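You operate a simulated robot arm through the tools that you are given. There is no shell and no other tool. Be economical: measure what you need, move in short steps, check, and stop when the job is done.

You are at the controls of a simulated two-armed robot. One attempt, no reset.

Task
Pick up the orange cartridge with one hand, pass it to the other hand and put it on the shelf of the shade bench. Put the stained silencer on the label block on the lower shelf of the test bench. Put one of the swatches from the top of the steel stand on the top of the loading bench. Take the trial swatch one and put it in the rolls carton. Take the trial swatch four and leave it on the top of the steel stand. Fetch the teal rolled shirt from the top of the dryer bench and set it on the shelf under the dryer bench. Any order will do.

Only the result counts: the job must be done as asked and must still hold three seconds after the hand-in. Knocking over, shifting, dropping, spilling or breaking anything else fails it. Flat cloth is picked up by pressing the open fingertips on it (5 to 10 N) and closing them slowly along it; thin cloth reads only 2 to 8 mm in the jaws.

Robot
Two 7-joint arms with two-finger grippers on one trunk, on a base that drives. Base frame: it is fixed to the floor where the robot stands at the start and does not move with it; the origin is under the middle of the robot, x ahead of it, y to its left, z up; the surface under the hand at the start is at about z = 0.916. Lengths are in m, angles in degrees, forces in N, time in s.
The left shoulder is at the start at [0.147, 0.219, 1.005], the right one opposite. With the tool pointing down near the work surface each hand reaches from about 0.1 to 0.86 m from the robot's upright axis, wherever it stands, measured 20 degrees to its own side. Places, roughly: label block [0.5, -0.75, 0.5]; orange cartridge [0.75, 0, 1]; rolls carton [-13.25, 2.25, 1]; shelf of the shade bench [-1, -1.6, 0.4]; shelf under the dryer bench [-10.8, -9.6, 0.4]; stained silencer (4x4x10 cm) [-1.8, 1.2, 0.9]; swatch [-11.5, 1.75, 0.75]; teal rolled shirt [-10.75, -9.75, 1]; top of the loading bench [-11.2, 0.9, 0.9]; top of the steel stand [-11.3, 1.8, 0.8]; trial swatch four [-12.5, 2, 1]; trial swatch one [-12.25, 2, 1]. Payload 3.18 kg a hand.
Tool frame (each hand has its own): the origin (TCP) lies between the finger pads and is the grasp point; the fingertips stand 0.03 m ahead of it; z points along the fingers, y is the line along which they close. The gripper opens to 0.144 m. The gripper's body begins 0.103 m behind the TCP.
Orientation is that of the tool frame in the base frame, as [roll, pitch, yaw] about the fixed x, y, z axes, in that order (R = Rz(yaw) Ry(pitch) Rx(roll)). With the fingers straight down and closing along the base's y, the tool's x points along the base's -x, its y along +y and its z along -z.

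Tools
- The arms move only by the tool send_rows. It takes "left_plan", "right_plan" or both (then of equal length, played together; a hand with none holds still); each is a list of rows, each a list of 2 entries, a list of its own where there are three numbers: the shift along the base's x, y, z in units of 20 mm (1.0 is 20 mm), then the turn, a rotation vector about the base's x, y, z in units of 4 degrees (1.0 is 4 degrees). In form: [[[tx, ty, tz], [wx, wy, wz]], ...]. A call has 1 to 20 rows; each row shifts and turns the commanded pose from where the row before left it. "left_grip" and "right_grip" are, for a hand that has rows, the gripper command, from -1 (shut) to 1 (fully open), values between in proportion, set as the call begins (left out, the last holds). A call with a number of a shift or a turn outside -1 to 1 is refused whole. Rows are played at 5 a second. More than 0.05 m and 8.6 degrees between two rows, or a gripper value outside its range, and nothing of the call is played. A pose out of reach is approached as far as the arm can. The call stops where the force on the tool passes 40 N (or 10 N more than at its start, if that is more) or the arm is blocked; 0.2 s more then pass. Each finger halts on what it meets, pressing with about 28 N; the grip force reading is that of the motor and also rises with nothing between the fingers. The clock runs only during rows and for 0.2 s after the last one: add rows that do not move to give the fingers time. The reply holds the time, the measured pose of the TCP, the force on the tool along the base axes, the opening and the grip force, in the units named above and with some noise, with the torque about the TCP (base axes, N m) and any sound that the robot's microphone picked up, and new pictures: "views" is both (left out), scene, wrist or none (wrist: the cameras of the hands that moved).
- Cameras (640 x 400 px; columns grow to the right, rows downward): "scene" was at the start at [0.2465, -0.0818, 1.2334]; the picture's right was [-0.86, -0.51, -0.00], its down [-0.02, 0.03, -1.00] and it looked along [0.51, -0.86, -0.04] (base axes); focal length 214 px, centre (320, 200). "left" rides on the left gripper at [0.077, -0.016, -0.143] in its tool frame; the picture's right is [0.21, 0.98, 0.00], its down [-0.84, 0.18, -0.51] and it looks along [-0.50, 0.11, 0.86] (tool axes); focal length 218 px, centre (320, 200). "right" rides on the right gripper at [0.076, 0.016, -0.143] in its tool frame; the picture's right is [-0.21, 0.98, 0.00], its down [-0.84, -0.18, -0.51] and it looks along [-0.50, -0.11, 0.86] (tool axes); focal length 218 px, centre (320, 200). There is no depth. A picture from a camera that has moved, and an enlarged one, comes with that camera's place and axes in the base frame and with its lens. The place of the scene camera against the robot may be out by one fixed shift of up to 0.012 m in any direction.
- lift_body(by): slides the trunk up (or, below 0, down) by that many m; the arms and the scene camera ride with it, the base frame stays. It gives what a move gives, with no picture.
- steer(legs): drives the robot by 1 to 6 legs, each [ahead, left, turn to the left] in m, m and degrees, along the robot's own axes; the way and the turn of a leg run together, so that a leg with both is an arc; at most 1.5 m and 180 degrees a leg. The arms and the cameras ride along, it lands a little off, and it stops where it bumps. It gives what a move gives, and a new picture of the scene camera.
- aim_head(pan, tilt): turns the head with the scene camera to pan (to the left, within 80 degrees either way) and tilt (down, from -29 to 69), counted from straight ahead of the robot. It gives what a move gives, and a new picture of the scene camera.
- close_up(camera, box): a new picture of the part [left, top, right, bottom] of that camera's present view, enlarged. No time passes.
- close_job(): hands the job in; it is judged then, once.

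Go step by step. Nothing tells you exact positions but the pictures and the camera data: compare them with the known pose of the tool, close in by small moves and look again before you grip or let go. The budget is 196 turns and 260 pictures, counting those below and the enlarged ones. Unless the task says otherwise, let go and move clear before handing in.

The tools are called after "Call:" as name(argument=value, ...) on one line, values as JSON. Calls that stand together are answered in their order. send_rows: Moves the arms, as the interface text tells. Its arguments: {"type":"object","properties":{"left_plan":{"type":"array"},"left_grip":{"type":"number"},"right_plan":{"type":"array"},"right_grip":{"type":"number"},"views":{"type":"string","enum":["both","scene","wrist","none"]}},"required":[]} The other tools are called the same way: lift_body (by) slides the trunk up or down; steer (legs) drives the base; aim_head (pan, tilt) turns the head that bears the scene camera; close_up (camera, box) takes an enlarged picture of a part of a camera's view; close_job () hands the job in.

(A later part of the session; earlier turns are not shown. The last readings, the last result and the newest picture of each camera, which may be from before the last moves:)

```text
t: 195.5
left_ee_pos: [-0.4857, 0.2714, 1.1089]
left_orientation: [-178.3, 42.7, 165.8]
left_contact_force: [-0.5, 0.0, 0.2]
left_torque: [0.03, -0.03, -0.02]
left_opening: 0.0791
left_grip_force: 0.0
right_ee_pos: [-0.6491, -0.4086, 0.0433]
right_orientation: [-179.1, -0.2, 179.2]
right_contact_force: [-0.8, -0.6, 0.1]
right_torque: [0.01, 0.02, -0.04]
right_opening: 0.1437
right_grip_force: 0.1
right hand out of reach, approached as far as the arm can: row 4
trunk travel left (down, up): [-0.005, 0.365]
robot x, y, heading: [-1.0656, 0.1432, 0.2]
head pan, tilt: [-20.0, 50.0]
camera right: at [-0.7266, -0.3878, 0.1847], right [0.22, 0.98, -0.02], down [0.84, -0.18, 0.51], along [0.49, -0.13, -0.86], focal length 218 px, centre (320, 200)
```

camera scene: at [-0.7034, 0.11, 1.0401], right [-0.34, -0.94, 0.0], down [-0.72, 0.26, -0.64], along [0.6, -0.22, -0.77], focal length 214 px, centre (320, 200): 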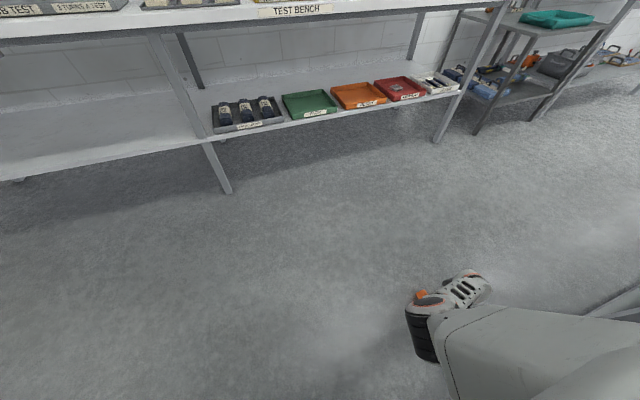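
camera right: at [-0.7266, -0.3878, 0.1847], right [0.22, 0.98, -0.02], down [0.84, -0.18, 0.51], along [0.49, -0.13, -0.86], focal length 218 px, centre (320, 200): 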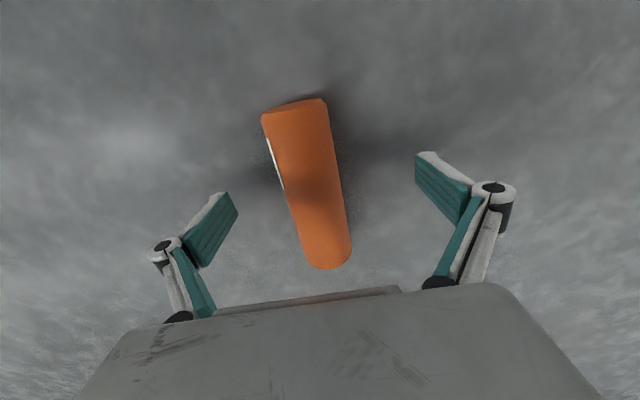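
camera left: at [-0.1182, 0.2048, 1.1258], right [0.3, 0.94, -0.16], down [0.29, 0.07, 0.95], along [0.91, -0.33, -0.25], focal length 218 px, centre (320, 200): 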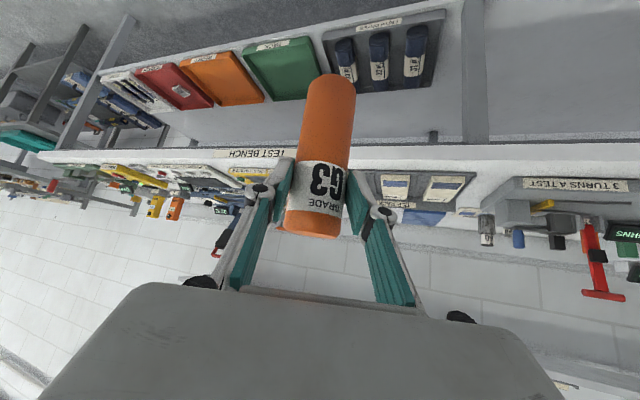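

Low enough: tips at 1.3 cm, below the cartridge's middle. Closing.

Call:
send_rows(right_plan=[[[0, -0.3, 0], [0, 0, 0]], [[0, 0, 0], [0, 0, 0]], [[0, 0, 0], [0, 0, 0]]], right_grip=-0.2, views="none")

Call:
send_rows(right_plan=[[[0, 0, 0], [0, 0, 0]], [[0, 0, 0], [0, 0, 0]], [[0, 0, 0], [0, 0, 0]]], right_grip=-1, views="wrist")

```text
t: 196.3
left_ee_pos: [-0.4854, 0.2707, 1.1087]
left_orientation: [-178.3, 42.7, 165.8]
left_contact_force: [0.2, 0.4, 0.4]
left_torque: [0.01, 0.02, -0.01]
left_opening: 0.0792
left_grip_force: 0.0
right_ee_pos: [-0.6533, -0.4132, 0.0452]
right_orientation: [-179.0, -0.1, 179.4]
right_contact_force: [-0.2, -0.4, 0.5]
right_torque: [0.04, 0.01, 0.01]
right_opening: 0.0575
right_grip_force: 0.0
right hand out of reach, approached as far as the arm can: row 1
trunk travel left (down, up): [-0.005, 0.365]
robot x, y, heading: [-1.065, 0.1432, 0.5]
head pan, tilt: [-20.0, 50.0]
```

```text
t: 197.1
left_ee_pos: [-0.4863, 0.2712, 1.1094]
left_orientation: [-178.3, 42.7, 165.7]
left_contact_force: [0.2, -0.3, 0.7]
left_torque: [0.03, 0.02, -0.02]
left_opening: 0.0792
left_grip_force: 0.1
right_ee_pos: [-0.6522, -0.4133, 0.0454]
right_orientation: [-179.0, -0.2, 179.3]
right_contact_force: [-0.2, -1.6, 1.6]
right_torque: [-0.05, -0.17, -0.11]
right_opening: 0.0455
right_grip_force: 28.1
trunk travel left (down, up): [-0.005, 0.365]
robot x, y, heading: [-1.0607, 0.1409, 0.2]
head pan, tilt: [-20.0, 50.0]
camera right: at [-0.7291, -0.392, 0.1874], right [0.22, 0.98, -0.02], down [0.84, -0.18, 0.51], along [0.49, -0.13, -0.86], focal length 218 px, centre (320, 200)
```

right: 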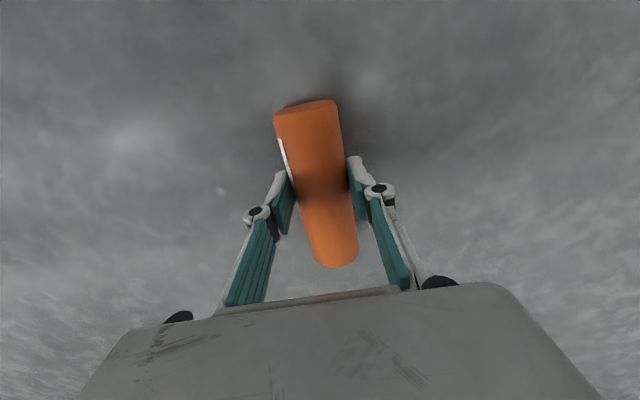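

Gripped firmly. I'll lift with the trunk and look at the near end of the shade bench.

Call:
lift_body(by=0.15)

Call:
send_rows(right_plan=[[[0, 0, 1], [0, 0, 0]], [[0, 0, 1], [0, 0, 0]], [[0, 0, 1], [0, 0, 0]], [[0, 0, 1], [0, 0, 0]], [[0, 0, 1], [0, 0, 0]], [[0, 0, 1], [0, 0, 0]], [[0, 0, 1], [0, 0, 0]], [[0, 0, 1], [0, 0, 0]], [[0, 0, 1], [0, 0, 0]], [[0, 0, 1], [0, 0, 0]], [[0, 0, 1], [0, 0, 0]], [[0, 0, 1], [0, 0, 0]], [[0, 0, 1], [0, 0, 0]], [[0, 0, 1], [0, 0, 0]], [[0, 0, 1], [0, 0, 0]], [[0, 0, 1], [0, 0, 0]], [[0, 0, 1], [0, 0, 0]]], views="none")

Call:
aim_head(pan=-80, tilt=40)

```text
t: 198.9
left_ee_pos: [-0.482, 0.2699, 1.2555]
left_orientation: [-178.3, 42.4, 165.8]
left_contact_force: [0.2, 0.1, 0.1]
left_torque: [0.01, 0.0, -0.02]
left_opening: 0.0792
left_grip_force: 0.0
right_ee_pos: [-0.3574, -0.4109, 0.403]
right_orientation: [-179.7, 27.3, 179.2]
right_contact_force: [1.1, 0.1, -2.4]
right_torque: [0.02, 0.04, 0.0]
right_opening: 0.0459
right_grip_force: 28.0
trunk travel left (down, up): [-0.155, 0.215]
robot x, y, heading: [-1.0646, 0.1413, 0.3]
head pan, tilt: [-20.0, 50.0]
```

```text
t: 202.5
left_ee_pos: [-0.4862, 0.2705, 1.2586]
left_orientation: [-178.3, 42.7, 165.8]
left_contact_force: [-0.7, 0.4, 0.2]
left_torque: [0.0, -0.01, 0.0]
left_opening: 0.0788
left_grip_force: 0.0
right_ee_pos: [-0.2407, -0.4742, 0.6771]
right_orientation: [-179.6, 27.4, 179.2]
right_contact_force: [-0.2, -0.5, -3.1]
right_torque: [-0.01, 0.01, -0.01]
right_opening: 0.0459
right_grip_force: 27.8
right hand out of reach, approached as far as the arm can: row 1, 2, 3, 4, 5, 6, 7, 8, 9, 10, 11, 12, 13, 14, 15, 16, 17
trunk travel left (down, up): [-0.155, 0.215]
robot x, y, heading: [-1.0644, 0.1406, 0.0]
head pan, tilt: [-20.0, 50.0]
```

```text
t: 203.8
left_ee_pos: [-0.4851, 0.2713, 1.2589]
left_orientation: [-178.3, 42.7, 165.8]
left_contact_force: [-0.1, -0.8, -1.2]
left_torque: [0.01, 0.03, -0.02]
left_opening: 0.0796
left_grip_force: 0.1
right_ee_pos: [-0.2399, -0.4738, 0.6753]
right_orientation: [-179.6, 27.4, 179.3]
right_contact_force: [1.0, 0.6, -1.7]
right_torque: [-0.01, 0.05, 0.0]
right_opening: 0.0459
right_grip_force: 28.3
trunk travel left (down, up): [-0.155, 0.215]
robot x, y, heading: [-1.0647, 0.1429, -0.0]
head pan, tilt: [-80.0, 40.0]
camera scene: at [-0.9092, 0.0518, 1.2453], right [-0.98, -0.18, 0.0], down [-0.11, 0.63, -0.77], along [0.14, -0.75, -0.64], focal length 214 px, centre (320, 200)
```

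scene: 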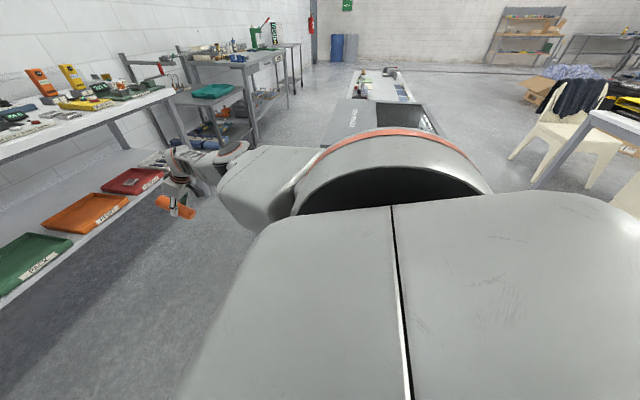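

The arm straightened as the trunk rose, but the cartridge is held. I'll retract a bit and turn the tool to horizontal so the cartridge stands upright.

Call:
send_rows(right_plan=[[[-0.5, 0, -0.1], [0, -0.9, 0]], [[-0.5, 0, -0.1], [0, -0.9, 0]], [[-0.5, 0, -0.1], [0, -0.9, 0]], [[-0.5, 0, -0.1], [0, -0.9, 0]], [[-0.5, 0, -0.1], [0, -0.9, 0]], [[-0.5, 0, -0.1], [0, -0.9, 0]], [[-0.5, 0, -0.1], [0, -0.9, 0]], [[-0.5, 0, -0.1], [0, -0.9, 0]], [[-0.5, 0, -0.1], [0, -0.9, 0]], [[-0.5, 0, -0.1], [0, -0.9, 0]], [[-0.5, 0, -0.1], [0, -0.9, 0]], [[-0.5, 0, -0.1], [0, -0.9, 0]], [[-0.5, 0, -0.1], [0, -0.9, 0]], [[-0.5, 0, -0.1], [0, -0.9, 0]]], views="none")

Call:
aim_head(pan=-40, tilt=40)

```text
t: 206.8
left_ee_pos: [-0.4857, 0.2714, 1.2597]
left_orientation: [-178.3, 42.6, 165.9]
left_contact_force: [0.2, 0.3, 0.5]
left_torque: [-0.02, -0.02, 0.0]
left_opening: 0.079
left_grip_force: 0.1
right_ee_pos: [-0.2896, -0.5355, 0.6054]
right_orientation: [177.6, 78.0, 176.6]
right_contact_force: [0.8, 0.3, -2.1]
right_torque: [0.02, 0.07, 0.01]
right_opening: 0.0458
right_grip_force: 27.6
right hand out of reach, approached as far as the arm can: row 1, 2, 3, 4, 5, 6, 7, 8, 9, 10, 11
trunk travel left (down, up): [-0.155, 0.215]
robot x, y, heading: [-1.0634, 0.1449, 0.2]
head pan, tilt: [-80.0, 40.0]
```

```text
t: 207.8
left_ee_pos: [-0.4852, 0.2711, 1.2589]
left_orientation: [-178.4, 42.7, 165.7]
left_contact_force: [0.1, 0.0, -0.1]
left_torque: [-0.03, -0.03, 0.01]
left_opening: 0.0789
left_grip_force: 0.0
right_ee_pos: [-0.2892, -0.5357, 0.6069]
right_orientation: [177.6, 78.0, 176.6]
right_contact_force: [-0.8, -1.0, -2.6]
right_torque: [-0.02, 0.04, 0.01]
right_opening: 0.0459
right_grip_force: 28.2
trunk travel left (down, up): [-0.155, 0.215]
robot x, y, heading: [-1.0691, 0.1438, 0.3]
head pan, tilt: [-40.0, 40.0]
camera scene: at [-0.8591, 0.081, 1.2453], right [-0.64, -0.77, 0.0], down [-0.49, 0.41, -0.77], along [0.59, -0.49, -0.64], focal length 214 px, centre (320, 200)
```

scene: 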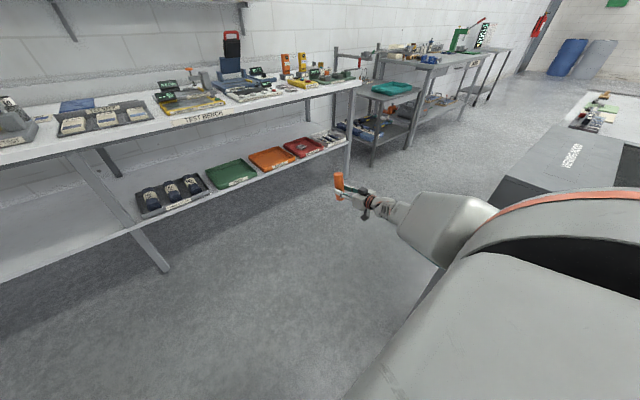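

Cartridge is upright in the low forward hand. I'll move left, turn right 90° clear of the bench, then shift sideways to face the end of the shade bench.

Call:
steer(legs=[[0.15, 0.56, 0], [0, 0, -90], [0, 0.3, 0]])

Call:
aim_head(pan=-30, tilt=35)

```text
t: 219.9
left_ee_pos: [-0.4957, 0.1309, 1.2594]
left_orientation: [-178.3, 42.7, 75.5]
left_contact_force: [0.1, -0.2, 0.7]
left_torque: [0.01, 0.02, -0.01]
left_opening: 0.0792
left_grip_force: 0.1
right_ee_pos: [-1.303, -0.0622, 0.6061]
right_orientation: [177.7, 77.9, 86.6]
right_contact_force: [0.3, -0.6, -2.3]
right_torque: [0.09, 0.0, 0.01]
right_opening: 0.046
right_grip_force: 28.0
trunk travel left (down, up): [-0.155, 0.215]
robot x, y, heading: [-0.6201, 0.7124, -89.9]
head pan, tilt: [-40.0, 40.0]
camera scene: at [-0.674, 0.4996, 1.2453], right [-0.77, 0.64, 0.0], down [0.41, 0.49, -0.77], along [-0.49, -0.59, -0.64], focal length 214 px, centre (320, 200)
```

scene: 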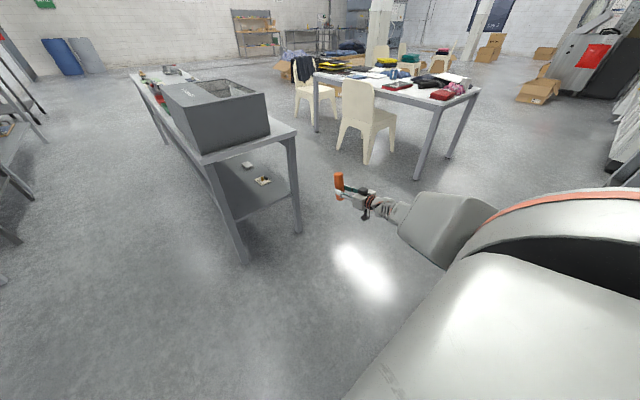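

```text
t: 220.6
left_ee_pos: [-0.4959, 0.1313, 1.2585]
left_orientation: [-178.3, 42.5, 75.6]
left_contact_force: [-0.6, 0.5, -1.0]
left_torque: [0.03, -0.01, 0.01]
left_opening: 0.0792
left_grip_force: 0.0
right_ee_pos: [-1.3033, -0.0619, 0.6055]
right_orientation: [177.6, 77.9, 86.3]
right_contact_force: [1.1, -0.6, -2.3]
right_torque: [0.05, 0.03, -0.02]
right_opening: 0.0461
right_grip_force: 28.1
trunk travel left (down, up): [-0.155, 0.215]
robot x, y, heading: [-0.6239, 0.7161, -90.3]
head pan, tilt: [-30.0, 35.0]
camera scene: at [-0.6637, 0.4885, 1.2528], right [-0.87, 0.5, 0.0], down [0.29, 0.5, -0.82], along [-0.41, -0.71, -0.57], focal length 214 px, centre (320, 200)
```

scene: 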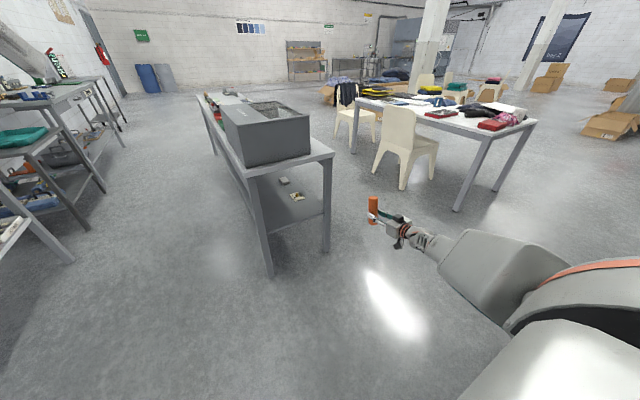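

I see the bench end clearly: legs at x ≈ −0.82 and −1.25, y ≈ −0.44, shelf near z 0.38, near end empty. I'll level the tool, lower it slightly and line up with x ≈ −1.03.

Call:
send_rows(right_plan=[[[0, 0.3, -0.6], [-0.6, 0, 0]], [[0, 0.3, -0.6], [-0.6, 0, 0]], [[0, 0.3, -0.6], [-0.6, 0, 0]], [[0, 0.3, -0.6], [-0.6, 0, 0]], [[0, 0.3, -0.6], [-0.6, 0, 0]]], views="none")

Call:
steer(legs=[[0.15, 0.275, 0]])

Call:
close_up(camera="right", box=[0, 0, 640, 400])

```text
t: 221.8
left_ee_pos: [-0.4976, 0.1313, 1.2591]
left_orientation: [-178.2, 42.7, 75.5]
left_contact_force: [-0.2, -0.1, 0.2]
left_torque: [-0.04, 0.0, 0.03]
left_opening: 0.0793
left_grip_force: 0.0
right_ee_pos: [-1.2953, -0.015, 0.6055]
right_orientation: [103.2, 89.2, 12.2]
right_contact_force: [-0.4, -0.5, -2.1]
right_torque: [0.07, -0.01, 0.0]
right_opening: 0.0459
right_grip_force: 27.8
right hand out of reach, approached as far as the arm can: row 1, 2, 3, 4, 5
trunk travel left (down, up): [-0.155, 0.215]
robot x, y, heading: [-0.621, 0.7084, -90.1]
head pan, tilt: [-30.0, 35.0]
```

```text
t: 224.8
left_ee_pos: [-0.2223, -0.0188, 1.2591]
left_orientation: [-178.3, 42.6, 75.4]
left_contact_force: [0.9, 0.5, 0.0]
left_torque: [0.03, 0.01, -0.02]
left_opening: 0.0792
left_grip_force: 0.1
right_ee_pos: [-1.0207, -0.1663, 0.6064]
right_orientation: [106.3, 89.1, 15.2]
right_contact_force: [0.4, 0.4, -3.3]
right_torque: [0.06, -0.04, 0.03]
right_opening: 0.046
right_grip_force: 28.4
trunk travel left (down, up): [-0.155, 0.215]
robot x, y, heading: [-0.3457, 0.5624, -90.3]
head pan, tilt: [-30.0, 35.0]
camera scene: at [-0.3893, 0.3382, 1.2528], right [-0.87, 0.5, 0.0], down [0.29, 0.5, -0.82], along [-0.41, -0.71, -0.57], focal length 214 px, centre (320, 200)
```

scene: 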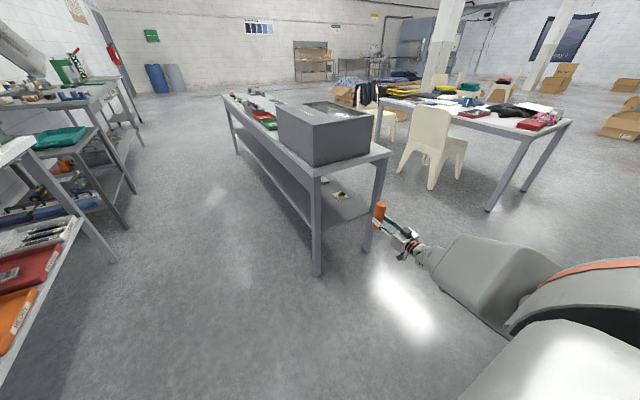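

```text
1.00 times, centred on (320, 200) of right (not enlarged: the box is as wide or as high as the picture)
camera zoom: at [-1.0022, -0.022, 0.5289], right [0.98, -0.02, 0.22], down [-0.18, 0.51, 0.84], along [-0.13, -0.86, 0.49], focal length 218 px, centre (320, 200)
```

zoom: 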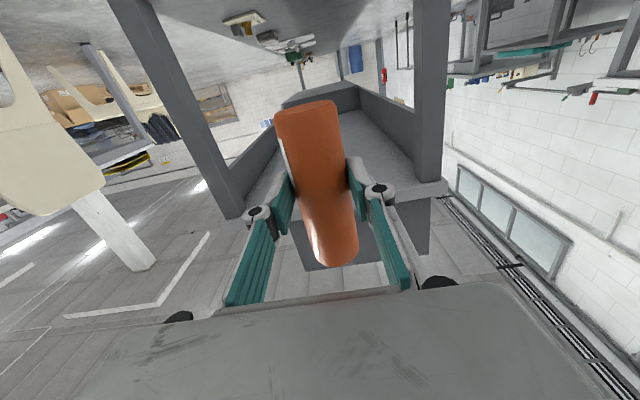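

Tool is level and the end opening is straight ahead. I'll lower the trunk a bit and drive in part way.

Call:
lift_body(by=-0.07)

Call:
steer(legs=[[0.2, 0, 0]])

Call:
close_up(camera="right", box=[0, 0, 640, 400])

```text
t: 225.9
left_ee_pos: [-0.2217, -0.0172, 1.1916]
left_orientation: [-178.4, 42.9, 75.3]
left_contact_force: [-0.1, 1.0, 0.3]
left_torque: [0.0, 0.0, 0.01]
left_opening: 0.0791
left_grip_force: 0.0
right_ee_pos: [-1.0211, -0.1657, 0.5389]
right_orientation: [86.8, 89.3, -4.3]
right_contact_force: [0.7, -0.7, -1.8]
right_torque: [0.11, 0.0, 0.01]
right_opening: 0.0458
right_grip_force: 27.7
trunk travel left (down, up): [-0.085, 0.285]
robot x, y, heading: [-0.3494, 0.5574, -90.0]
head pan, tilt: [-30.0, 35.0]
```

```text
t: 227.5
left_ee_pos: [-0.2224, -0.2194, 1.1886]
left_orientation: [-178.3, 42.6, 75.6]
left_contact_force: [-0.3, 0.7, -0.1]
left_torque: [0.03, -0.01, 0.02]
left_opening: 0.0791
left_grip_force: 0.1
right_ee_pos: [-1.0207, -0.3664, 0.5353]
right_orientation: [108.7, 89.2, 17.7]
right_contact_force: [0.5, 0.2, -1.9]
right_torque: [0.04, 0.04, 0.01]
right_opening: 0.046
right_grip_force: 28.0
trunk travel left (down, up): [-0.085, 0.285]
robot x, y, heading: [-0.3487, 0.3634, -89.9]
head pan, tilt: [-30.0, 35.0]
camera scene: at [-0.3893, 0.0616, 1.1663], right [-0.87, 0.5, 0.0], down [0.29, 0.5, -0.82], along [-0.41, -0.71, -0.57], focal length 214 px, centre (320, 200)
```

scene: 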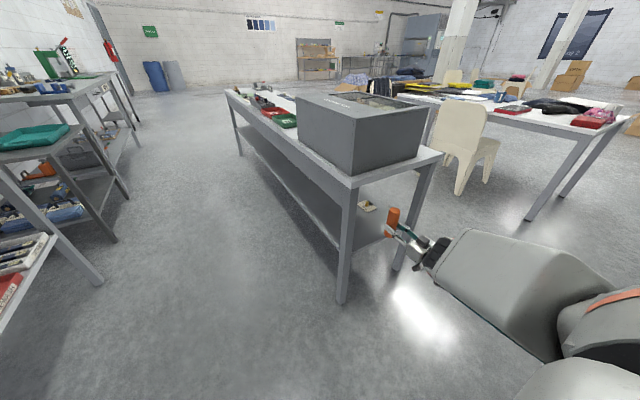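

```text
1.00 times, centred on (320, 200) of right (not enlarged: the box is as wide or as high as the picture)
camera zoom: at [-1.0018, -0.2222, 0.4586], right [0.98, -0.02, 0.22], down [-0.18, 0.51, 0.84], along [-0.13, -0.86, 0.49], focal length 218 px, centre (320, 200)
```

zoom: 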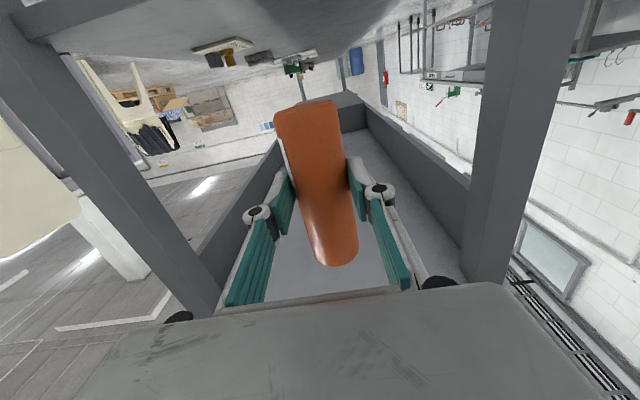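

Call:
steer(legs=[[0.185, 0, 0]])

Call:
close_up(camera="right", box=[0, 0, 640, 400])

```text
t: 229.0
left_ee_pos: [-0.2219, -0.4016, 1.1891]
left_orientation: [-178.3, 42.5, 75.6]
left_contact_force: [0.3, -0.5, -0.1]
left_torque: [-0.03, 0.0, 0.0]
left_opening: 0.0794
left_grip_force: 0.0
right_ee_pos: [-1.0197, -0.5496, 0.5349]
right_orientation: [110.0, 89.2, 19.1]
right_contact_force: [0.4, 0.9, -1.8]
right_torque: [0.0, 0.03, 0.01]
right_opening: 0.046
right_grip_force: 28.1
trunk travel left (down, up): [-0.085, 0.285]
robot x, y, heading: [-0.3462, 0.1775, -89.8]
head pan, tilt: [-30.0, 35.0]
camera scene: at [-0.3889, -0.1215, 1.1663], right [-0.87, 0.5, 0.0], down [0.29, 0.5, -0.82], along [-0.41, -0.71, -0.57], focal length 214 px, centre (320, 200)
```

scene: 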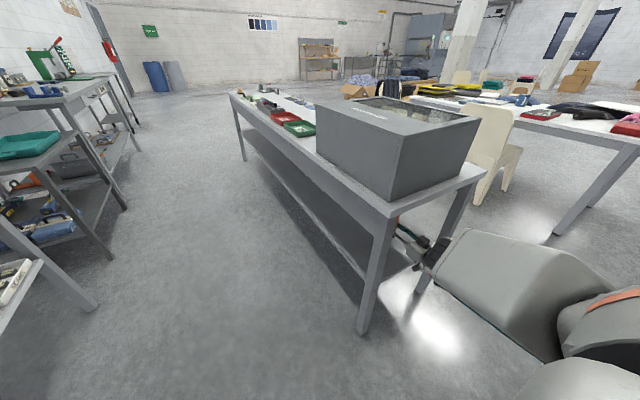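

```text
1.00 times, centred on (320, 200) of right (not enlarged: the box is as wide or as high as the picture)
camera zoom: at [-1.0011, -0.4059, 0.4585], right [0.98, -0.02, 0.22], down [-0.18, 0.51, 0.84], along [-0.13, -0.86, 0.49], focal length 218 px, centre (320, 200)
```

zoom: 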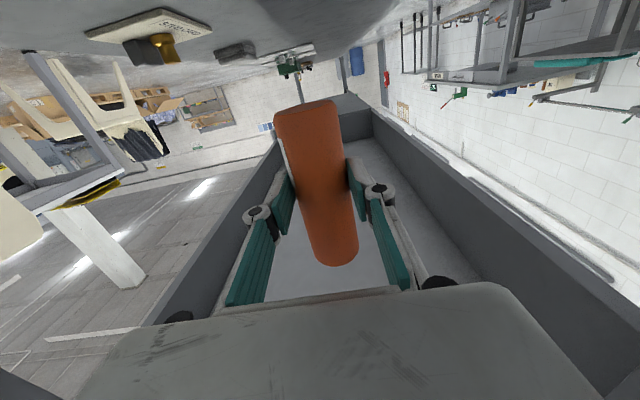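

The cartridge is over the shelf, clear of the items. I'll lower by arm steps watching the force.

Call:
send_rows(right_plan=[[[0, 0, -0.5], [0, 0, 0]], [[0, 0, -0.5], [0, 0, 0]], [[0, 0, -0.5], [0, 0, 0]], [[0, 0, -0.5], [0, 0, 0]], [[0, 0, -0.5], [0, 0, 0]]], views="wrist")

```text
t: 230.2
left_ee_pos: [-0.2209, -0.4014, 1.1907]
left_orientation: [-178.4, 42.6, 75.5]
left_contact_force: [0.8, 0.8, 0.0]
left_torque: [0.0, -0.02, -0.03]
left_opening: 0.0793
left_grip_force: 0.1
right_ee_pos: [-1.0149, -0.5442, 0.4926]
right_orientation: [118.1, 89.2, 27.2]
right_contact_force: [0.0, 0.2, -2.4]
right_torque: [0.03, 0.01, 0.0]
right_opening: 0.0462
right_grip_force: 28.3
right hand out of reach, approached as far as the arm can: row 5
trunk travel left (down, up): [-0.085, 0.285]
robot x, y, heading: [-0.3477, 0.1787, -89.8]
head pan, tilt: [-30.0, 35.0]
camera right: at [-0.9972, -0.4007, 0.4163], right [0.98, -0.02, 0.22], down [-0.18, 0.51, 0.84], along [-0.13, -0.86, 0.49], focal length 218 px, centre (320, 200)
```

right: 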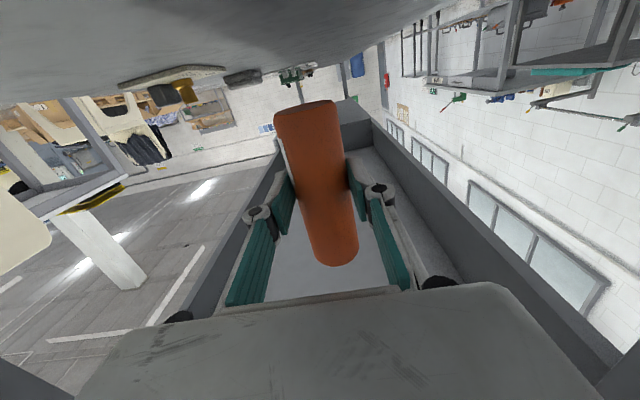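

Call:
lift_body(by=-0.03)

Call:
close_up(camera="right", box=[0, 0, 640, 400])

```text
t: 231.0
left_ee_pos: [-0.2215, -0.3985, 1.1608]
left_orientation: [-178.4, 42.9, 75.6]
left_contact_force: [0.4, 1.1, 1.2]
left_torque: [0.0, -0.02, 0.0]
left_opening: 0.0792
left_grip_force: 0.1
right_ee_pos: [-1.0146, -0.5461, 0.4645]
right_orientation: [90.9, 89.3, -0.1]
right_contact_force: [-0.2, -0.2, -2.2]
right_torque: [0.13, 0.03, -0.01]
right_opening: 0.046
right_grip_force: 28.0
trunk travel left (down, up): [-0.055, 0.315]
robot x, y, heading: [-0.3476, 0.1758, -90.0]
head pan, tilt: [-30.0, 35.0]
```

```text
1.00 times, centred on (320, 200) of right (not enlarged: the box is as wide or as high as the picture)
camera zoom: at [-0.9967, -0.4025, 0.3884], right [0.98, -0.02, 0.22], down [-0.18, 0.51, 0.84], along [-0.13, -0.86, 0.49], focal length 218 px, centre (320, 200)
```

zoom: 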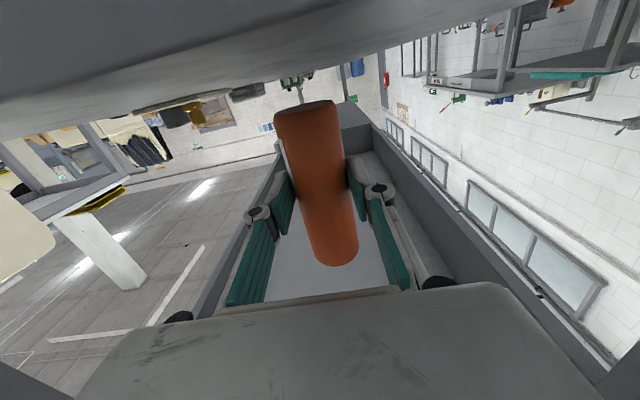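

Nearly level with the shelf top. A few more small steps until contact.

Call:
send_rows(right_plan=[[[0, 0, -0.3], [0, 0, 0]], [[0, 0, -0.3], [0, 0, 0]], [[0, 0, -0.3], [0, 0, 0]]], views="none")

Call:
send_rows(right_plan=[[[0, 0, -0.2], [0, 0, 0]], [[0, 0, -0.2], [0, 0, 0]]], views="wrist")

```text
t: 231.8
left_ee_pos: [-0.2216, -0.4016, 1.1587]
left_orientation: [-178.4, 42.5, 75.5]
left_contact_force: [0.5, -0.3, -0.1]
left_torque: [-0.02, -0.02, 0.0]
left_opening: 0.0791
left_grip_force: 0.1
right_ee_pos: [-1.0145, -0.5435, 0.4471]
right_orientation: [118.4, 89.1, 27.4]
right_contact_force: [0.9, -0.4, -2.2]
right_torque: [0.05, 0.03, -0.02]
right_opening: 0.0458
right_grip_force: 27.9
right hand out of reach, approached as far as the arm can: row 3
trunk travel left (down, up): [-0.055, 0.315]
robot x, y, heading: [-0.3515, 0.1792, -90.0]
head pan, tilt: [-30.0, 35.0]
```

```text
t: 232.4
left_ee_pos: [-0.2215, -0.4002, 1.1587]
left_orientation: [-178.2, 42.6, 75.6]
left_contact_force: [-0.4, 0.4, -0.1]
left_torque: [0.0, -0.06, 0.0]
left_opening: 0.0791
left_grip_force: 0.0
right_ee_pos: [-1.012, -0.5424, 0.4452]
right_orientation: [116.6, 89.2, 25.6]
right_contact_force: [0.0, 0.6, -1.1]
right_torque: [0.05, -0.02, 0.04]
right_opening: 0.0458
right_grip_force: 27.9
right hand out of reach, approached as far as the arm can: row 2
trunk travel left (down, up): [-0.055, 0.315]
robot x, y, heading: [-0.3472, 0.1787, -90.2]
head pan, tilt: [-30.0, 35.0]
camera right: at [-0.993, -0.3983, 0.3696], right [0.98, -0.02, 0.22], down [-0.18, 0.51, 0.84], along [-0.13, -0.86, 0.49], focal length 218 px, centre (320, 200)
```

right: 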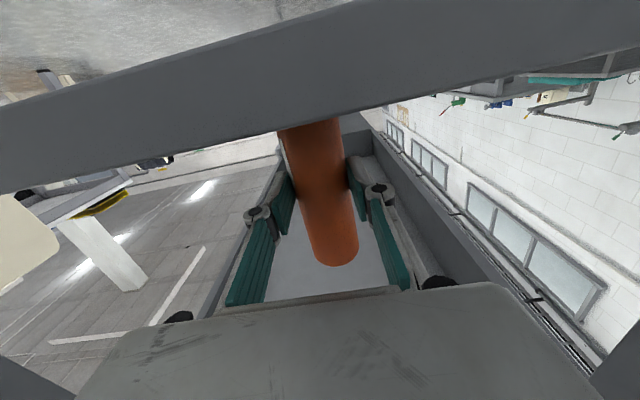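

Shelf top is at z ≈ 0.378, and the cartridge bottom is within a few mm. One tiny step more with the trunk.

Call:
lift_body(by=-0.006)

```text
t: 232.9
left_ee_pos: [-0.2215, -0.4013, 1.153]
left_orientation: [-178.4, 42.6, 75.6]
left_contact_force: [0.0, -0.3, 0.4]
left_torque: [-0.01, -0.02, 0.02]
left_opening: 0.0792
left_grip_force: 0.0
right_ee_pos: [-1.0109, -0.5423, 0.4396]
right_orientation: [110.6, 89.2, 19.7]
right_contact_force: [-0.7, -0.4, -2.2]
right_torque: [0.04, 0.02, 0.04]
right_opening: 0.0459
right_grip_force: 28.5
trunk travel left (down, up): [-0.049, 0.321]
robot x, y, heading: [-0.3483, 0.1798, -90.2]
head pan, tilt: [-30.0, 35.0]
```

Call:
lift_body(by=-0.006)

Call:
lift_body(by=-0.005)

```text
t: 233.5
left_ee_pos: [-0.2207, -0.3998, 1.1485]
left_orientation: [-178.3, 42.8, 75.6]
left_contact_force: [-1.0, 0.9, 0.2]
left_torque: [-0.01, -0.02, 0.0]
left_opening: 0.079
left_grip_force: 0.0
right_ee_pos: [-1.0131, -0.5435, 0.4387]
right_orientation: [81.1, 89.4, -9.8]
right_contact_force: [1.0, 4.5, 13.7]
right_torque: [0.0, 0.18, -0.04]
right_opening: 0.0459
right_grip_force: 28.1
trunk travel left (down, up): [-0.043, 0.327]
robot x, y, heading: [-0.3458, 0.1787, -89.7]
head pan, tilt: [-30.0, 35.0]
```

```text
t: 234.0
left_ee_pos: [-0.2202, -0.3997, 1.1442]
left_orientation: [-178.3, 42.8, 75.7]
left_contact_force: [-0.1, -0.5, -0.1]
left_torque: [-0.02, -0.01, 0.02]
left_opening: 0.0793
left_grip_force: 0.1
right_ee_pos: [-1.0117, -0.5443, 0.4347]
right_orientation: [77.9, 89.5, -13.2]
right_contact_force: [-4.7, -4.0, 20.2]
right_torque: [-0.9, 0.58, -0.05]
right_opening: 0.0461
right_grip_force: 28.1
trunk travel left (down, up): [-0.038, 0.332]
robot x, y, heading: [-0.3481, 0.1758, -89.9]
head pan, tilt: [-30.0, 35.0]
```

In contact. I'll ease the load and open the jaws.

Call:
lift_body(by=0.005)

Call:
send_rows(right_plan=[[[0, 0, 0], [0, 0, 0]], [[0, 0, 0], [0, 0, 0]], [[0, 0, 0], [0, 0, 0]]], right_grip=0, views="wrist")

```text
t: 234.6
left_ee_pos: [-0.2196, -0.4008, 1.1469]
left_orientation: [-178.3, 42.6, 75.8]
left_contact_force: [0.6, 0.0, -0.3]
left_torque: [0.01, 0.01, 0.0]
left_opening: 0.0793
left_grip_force: 0.0
right_ee_pos: [-1.0111, -0.5434, 0.4335]
right_orientation: [113.2, 89.3, 22.2]
right_contact_force: [0.5, -0.2, 11.2]
right_torque: [-0.46, 0.06, 0.05]
right_opening: 0.0462
right_grip_force: 28.6
trunk travel left (down, up): [-0.043, 0.327]
robot x, y, heading: [-0.3482, 0.1787, -89.9]
head pan, tilt: [-30.0, 35.0]
```

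```text
t: 235.4
left_ee_pos: [-0.2216, -0.4007, 1.1476]
left_orientation: [-178.3, 42.6, 75.6]
left_contact_force: [-0.6, 0.0, -0.3]
left_torque: [-0.02, 0.04, 0.02]
left_opening: 0.0792
left_grip_force: 0.0
right_ee_pos: [-1.0121, -0.5424, 0.4323]
right_orientation: [112.3, 89.2, 21.2]
right_contact_force: [1.2, -0.2, -0.1]
right_torque: [-0.01, -0.03, 0.03]
right_opening: 0.0721
right_grip_force: 0.0
trunk travel left (down, up): [-0.043, 0.327]
robot x, y, heading: [-0.3453, 0.173, -89.9]
head pan, tilt: [-30.0, 35.0]
camera right: at [-0.9933, -0.3987, 0.3572], right [0.98, -0.02, 0.22], down [-0.18, 0.51, 0.84], along [-0.13, -0.86, 0.49], focal length 218 px, centre (320, 200)
```

right: 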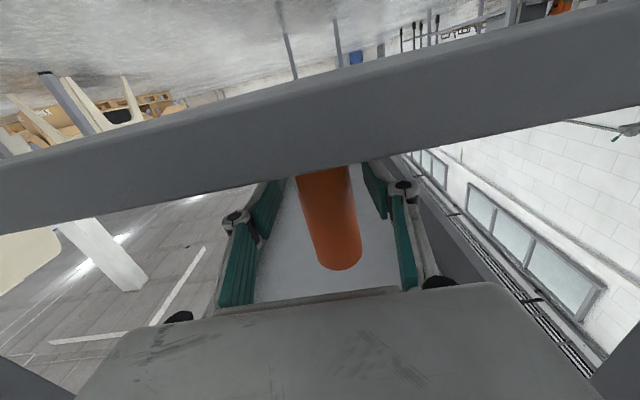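

Released and standing. I'll open fully and back straight out.

Call:
send_rows(right_plan=[[[0, 0, 0], [0, 0, 0]], [[0, 0, 0], [0, 0, 0]], [[0, 0, 0], [0, 0, 0]]], right_grip=0.8, views="none")

Call:
steer(legs=[[-0.35, 0, 0]])

Call:
close_up(camera="scene", box=[220, 80, 480, 300])

```text
t: 236.2
left_ee_pos: [-0.2217, -0.4028, 1.1473]
left_orientation: [-178.3, 42.6, 75.6]
left_contact_force: [-0.2, 0.3, 1.3]
left_torque: [-0.01, 0.0, -0.01]
left_opening: 0.0793
left_grip_force: 0.1
right_ee_pos: [-1.0121, -0.5433, 0.4339]
right_orientation: [108.8, 89.2, 17.9]
right_contact_force: [-0.3, 0.1, 0.1]
right_torque: [0.02, 0.02, -0.02]
right_opening: 0.1297
right_grip_force: 0.1
trunk travel left (down, up): [-0.043, 0.327]
robot x, y, heading: [-0.3444, 0.1812, -89.6]
head pan, tilt: [-30.0, 35.0]
```

```text
t: 238.4
left_ee_pos: [-0.2237, -0.0567, 1.1477]
left_orientation: [-178.3, 42.7, 75.2]
left_contact_force: [-0.6, -0.1, 0.4]
left_torque: [0.01, -0.02, -0.02]
left_opening: 0.079
left_grip_force: 0.2
right_ee_pos: [-1.014, -0.1963, 0.4338]
right_orientation: [107.2, 89.2, 16.0]
right_contact_force: [0.0, -0.4, 0.1]
right_torque: [0.03, 0.01, 0.03]
right_opening: 0.1296
right_grip_force: 0.0
trunk travel left (down, up): [-0.043, 0.327]
robot x, y, heading: [-0.3493, 0.522, -90.1]
head pan, tilt: [-30.0, 35.0]
camera scene: at [-0.3897, 0.1821, 1.1105], right [-0.86, 0.5, 0.0], down [0.29, 0.5, -0.82], along [-0.41, -0.71, -0.57], focal length 214 px, centre (320, 200)
```

scene: 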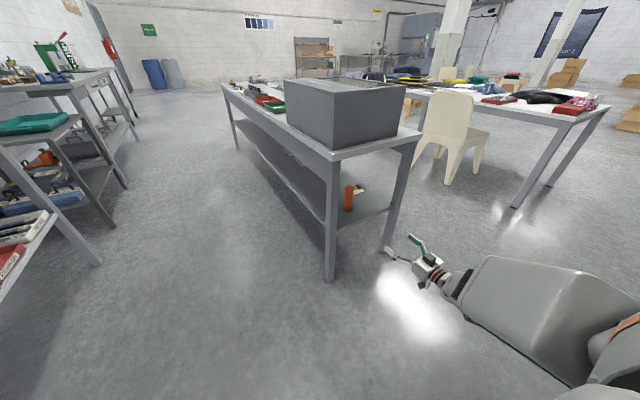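

```text
1.82 times, centred on (350, 190) of scene
camera zoom: at [-0.3897, 0.1821, 1.1105], right [-0.86, 0.5, 0.0], down [0.29, 0.5, -0.82], along [-0.41, -0.71, -0.57], focal length 390 px, centre (266, 218)
```

zoom: 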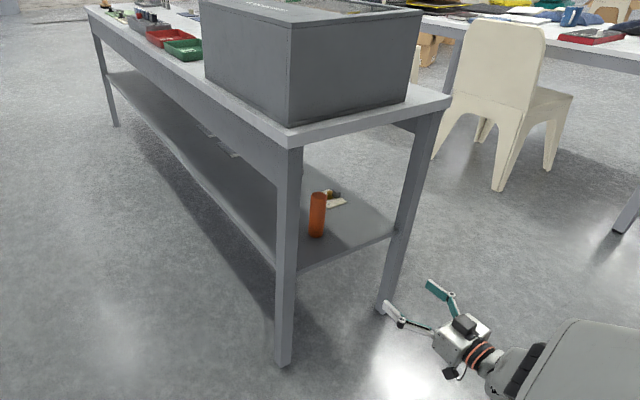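

Cartridge task done: it stands on the shelf. Next is the silencer; I'll raise the trunk and the right hand and turn towards [−1.8, 1.2].

Call:
lift_body(by=0.12)

Call:
send_rows(right_plan=[[[0, 0.3, 1], [0, 0, 0]], [[0, 0.3, 1], [0, 0, 0]], [[0, 0.3, 1], [0, 0, 0]], [[0, 0.3, 1], [0, 0, 0]], [[0, 0.3, 1], [0, 0, 0]], [[0, 0.3, 1], [0, 0, 0]], [[0, 0.3, 1], [0, 0, 0]], [[0, 0.3, 1], [0, 0, 0]], [[0, 0.3, 1], [0, 0, 0]], [[0, 0.3, 1], [0, 0, 0]], [[0, 0.3, 1], [0, 0, 0]], [[0, 0.3, 1], [0, 0, 0]], [[0, 0.3, 1], [0, 0, 0]], [[0, 0.3, 1], [0, 0, 0]], [[0, 0.3, 1], [0, 0, 0]], [[0, 0.3, 1], [0, 0, 0]], [[0, 0.3, 1], [0, 0, 0]], [[0, 0.3, 1], [0, 0, 0]], [[0, 0, 1], [0, 0, 0]], [[0, 0, 1], [0, 0, 0]]], views="none")

Call:
aim_head(pan=0, tilt=20)

```text
t: 239.9
left_ee_pos: [-0.2226, -0.0589, 1.2646]
left_orientation: [-178.2, 42.4, 75.4]
left_contact_force: [0.2, -0.3, 0.0]
left_torque: [0.03, 0.01, 0.02]
left_opening: 0.079
left_grip_force: 0.0
right_ee_pos: [-1.0147, -0.2846, 0.8181]
right_orientation: [2.8, 67.2, -88.3]
right_contact_force: [0.1, 0.7, -0.7]
right_torque: [-0.02, -0.03, -0.01]
right_opening: 0.1295
right_grip_force: 0.0
trunk travel left (down, up): [-0.163, 0.207]
robot x, y, heading: [-0.3469, 0.5227, -90.1]
head pan, tilt: [-30.0, 35.0]
```

```text
t: 244.1
left_ee_pos: [-0.2225, -0.0577, 1.2676]
left_orientation: [-178.3, 42.7, 75.4]
left_contact_force: [0.5, -0.3, 1.1]
left_torque: [-0.01, 0.01, -0.03]
left_opening: 0.0794
left_grip_force: 0.0
right_ee_pos: [-1.0136, -0.1761, 1.2239]
right_orientation: [2.7, 66.9, -88.5]
right_contact_force: [-0.3, 0.7, -0.1]
right_torque: [0.03, 0.0, 0.0]
right_opening: 0.1295
right_grip_force: 0.1
trunk travel left (down, up): [-0.163, 0.207]
robot x, y, heading: [-0.3511, 0.5263, -90.1]
head pan, tilt: [-30.0, 35.0]
```

```text
t: 245.1
left_ee_pos: [-0.2227, -0.0577, 1.2667]
left_orientation: [-178.4, 42.6, 75.5]
left_contact_force: [-0.2, -1.2, 0.0]
left_torque: [0.0, -0.01, -0.02]
left_opening: 0.0794
left_grip_force: 0.0
right_ee_pos: [-1.0167, -0.178, 1.2229]
right_orientation: [2.8, 66.9, -88.2]
right_contact_force: [-0.3, 1.5, -0.3]
right_torque: [0.01, -0.02, 0.02]
right_opening: 0.1294
right_grip_force: 0.0
trunk travel left (down, up): [-0.163, 0.207]
robot x, y, heading: [-0.3496, 0.5239, -90.0]
head pan, tilt: [0.0, 20.0]
camera scene: at [-0.3455, 0.2919, 1.2858], right [-1.0, 0.0, 0.0], down [0.0, 0.34, -0.94], along [0.0, -0.94, -0.34], focal length 214 px, centre (320, 200)
```

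scene: 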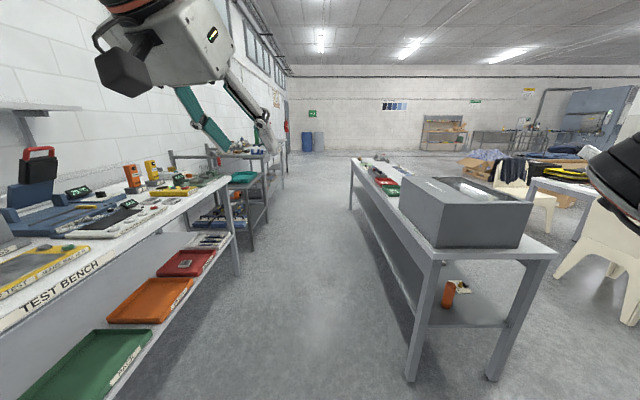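

The cartridge stands fine. I'll turn right to face west and look for the silencer.

Call:
steer(legs=[[0, 0, -90]])

Call:
aim_head(pan=-35, tilt=20)

```text
t: 249.2
left_ee_pos: [-0.9274, 0.392, 1.2665]
left_orientation: [-178.3, 42.5, -13.9]
left_contact_force: [-1.2, -1.1, -0.6]
left_torque: [-0.01, 0.01, 0.0]
left_opening: 0.0794
left_grip_force: 0.0
right_ee_pos: [-1.0573, 1.1812, 1.2226]
right_orientation: [2.8, 66.9, -177.5]
right_contact_force: [0.2, 0.5, 0.3]
right_torque: [0.02, -0.02, 0.02]
right_opening: 0.1296
right_grip_force: 0.1
trunk travel left (down, up): [-0.163, 0.207]
robot x, y, heading: [-0.3468, 0.5205, -179.3]
head pan, tilt: [0.0, 20.0]
camera scene: at [-0.5682, 0.5128, 1.2858], right [-0.01, 1.0, 0.0], down [0.34, 0.0, -0.94], along [-0.94, -0.01, -0.34], focal length 214 px, centre (320, 200)
```

scene: 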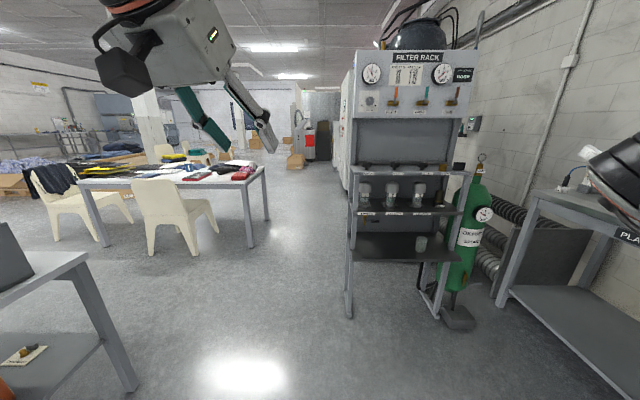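

```text
t: 250.3
left_ee_pos: [-0.9263, 0.3911, 1.2666]
left_orientation: [-178.3, 42.6, -13.8]
left_contact_force: [1.0, -0.1, 0.3]
left_torque: [0.02, 0.04, 0.01]
left_opening: 0.0792
left_grip_force: 0.0
right_ee_pos: [-1.0583, 1.1814, 1.2223]
right_orientation: [2.8, 66.9, -177.5]
right_contact_force: [-0.4, 0.0, -0.6]
right_torque: [0.02, -0.01, 0.0]
right_opening: 0.1297
right_grip_force: 0.0
trunk travel left (down, up): [-0.163, 0.207]
robot x, y, heading: [-0.349, 0.5223, -179.3]
head pan, tilt: [-35.0, 20.0]
camera scene: at [-0.5521, 0.5661, 1.2858], right [0.56, 0.83, 0.0], down [0.28, -0.19, -0.94], along [-0.78, 0.53, -0.34], focal length 214 px, centre (320, 200)
```

scene: 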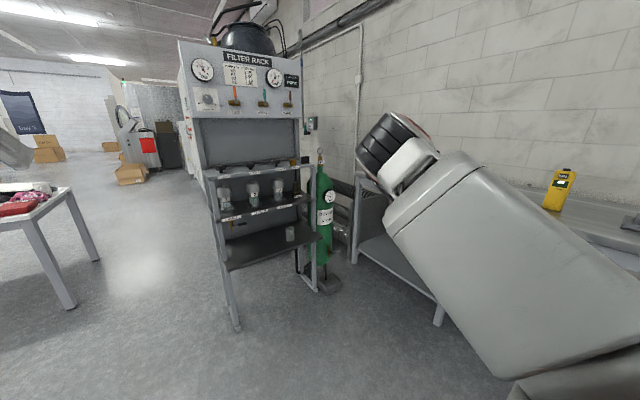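

A filter rack stands ahead with three small canisters on a shelf. I'll zoom in to find the stained silencer.

Call:
close_up(camera="scene", box=[190, 130, 340, 230])

```text
4.00 times, centred on (265, 180) of scene
camera zoom: at [-0.5521, 0.5661, 1.2858], right [0.56, 0.83, 0.0], down [0.28, -0.19, -0.94], along [-0.78, 0.53, -0.34], focal length 858 px, centre (540, 280)
```

zoom: 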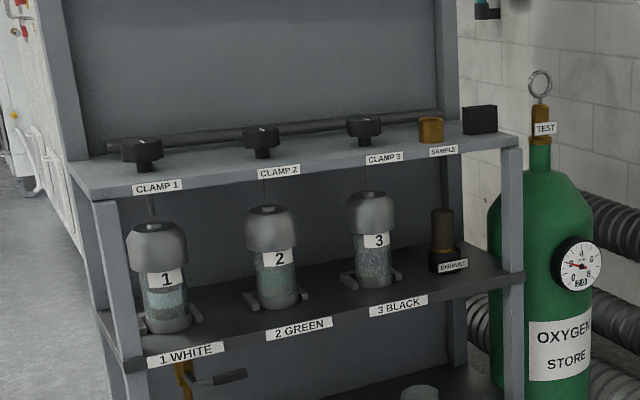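

The stained silencer is the brown canister in the "EXHAUST" holder, at about [−1.80, 1.21, 0.86], under an upper shelf. I'll level the right hand to about 20° down at z ≈ 0.9 before approaching.

Call:
send_rows(right_plan=[[[0, 0, -0.9], [0, -0.72, 0]], [[0, 0, -0.9], [0, -0.72, 0]], [[0, 0, -0.9], [0, -0.72, 0]], [[0, 0, -0.9], [0, -0.72, 0]], [[0, 0, -0.9], [0, -0.72, 0]], [[0, 0, -0.9], [0, -0.72, 0]], [[0, 0, -0.9], [0, -0.72, 0]], [[0, 0, -0.9], [0, -0.72, 0]], [[0, 0, -0.9], [0, -0.72, 0]], [[0, 0, -0.9], [0, -0.72, 0]], [[0, 0, -0.9], [0, -0.72, 0]], [[0, 0, -0.9], [0, -0.72, 0]], [[0, 0, -0.9], [0, -0.72, 0]], [[0, 0, -0.9], [0, -0.72, 0]], [[0, 0, -0.9], [0, -0.72, 0]], [[0, 0, -0.9], [0, 0, 0]], [[0, 0, -0.9], [0, 0, 0]]], right_grip=0.2, views="wrist")

```text
t: 253.9
left_ee_pos: [-0.9263, 0.3907, 1.267]
left_orientation: [-178.3, 42.6, -13.8]
left_contact_force: [-0.7, 0.3, 0.5]
left_torque: [-0.03, -0.02, 0.03]
left_opening: 0.0793
left_grip_force: 0.0
right_ee_pos: [-1.0571, 1.1803, 0.9152]
right_orientation: [177.7, 69.8, -2.9]
right_contact_force: [0.0, 0.6, -0.4]
right_torque: [-0.02, -0.02, -0.04]
right_opening: 0.0863
right_grip_force: 0.1
trunk travel left (down, up): [-0.163, 0.207]
robot x, y, heading: [-0.3471, 0.526, -179.1]
head pan, tilt: [-35.0, 20.0]
camera right: at [-0.8986, 1.1633, 0.8921], right [-0.08, -0.97, 0.21], down [0.19, 0.19, 0.96], along [-0.98, 0.12, 0.17], focal length 218 px, centre (320, 200)
```

right: 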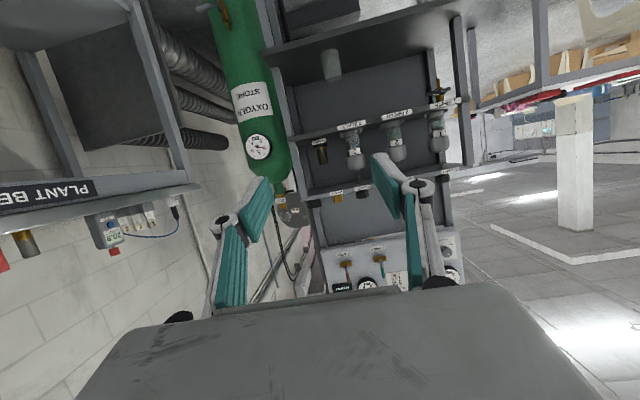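

The silencer shows in the wrist view at about y = 1.23, z = 0.856. I'll drive closer.

Call:
steer(legs=[[0.5, -0.045, 0]])

Call:
close_up(camera="right", box=[160, 60, 480, 260])

```text
t: 256.8
left_ee_pos: [-1.4323, 0.4275, 1.2668]
left_orientation: [-178.4, 42.6, -13.6]
left_contact_force: [0.5, 0.1, -0.5]
left_torque: [0.01, 0.01, -0.02]
left_opening: 0.0792
left_grip_force: 0.1
right_ee_pos: [-1.5644, 1.2172, 0.9158]
right_orientation: [177.7, 69.9, -2.6]
right_contact_force: [0.2, 1.0, -0.9]
right_torque: [-0.02, 0.02, 0.02]
right_opening: 0.0866
right_grip_force: 0.1
trunk travel left (down, up): [-0.163, 0.207]
robot x, y, heading: [-0.8474, 0.5634, -179.3]
head pan, tilt: [-35.0, 20.0]
camera scene: at [-1.0575, 0.6039, 1.2858], right [0.56, 0.83, 0.0], down [0.28, -0.19, -0.94], along [-0.78, 0.53, -0.34], focal length 214 px, centre (320, 200)
```

scene: 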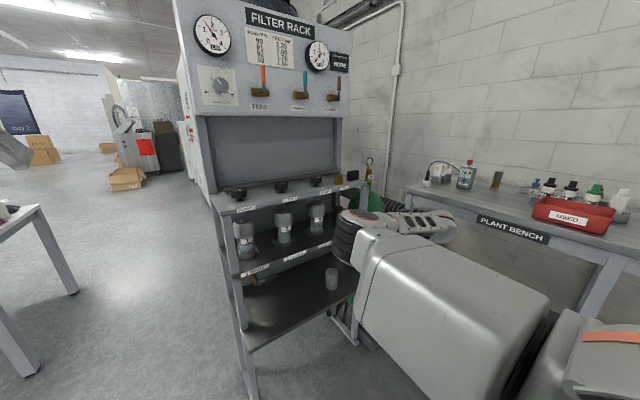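

```text
2.00 times, centred on (320, 160) of right
camera zoom: at [-1.4055, 1.1998, 0.8926], right [-0.08, -0.97, 0.21], down [0.19, 0.19, 0.96], along [-0.98, 0.12, 0.17], focal length 436 px, centre (320, 280)
```

zoom: 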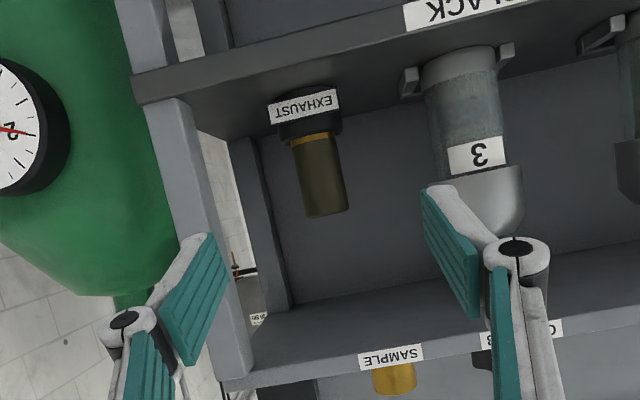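

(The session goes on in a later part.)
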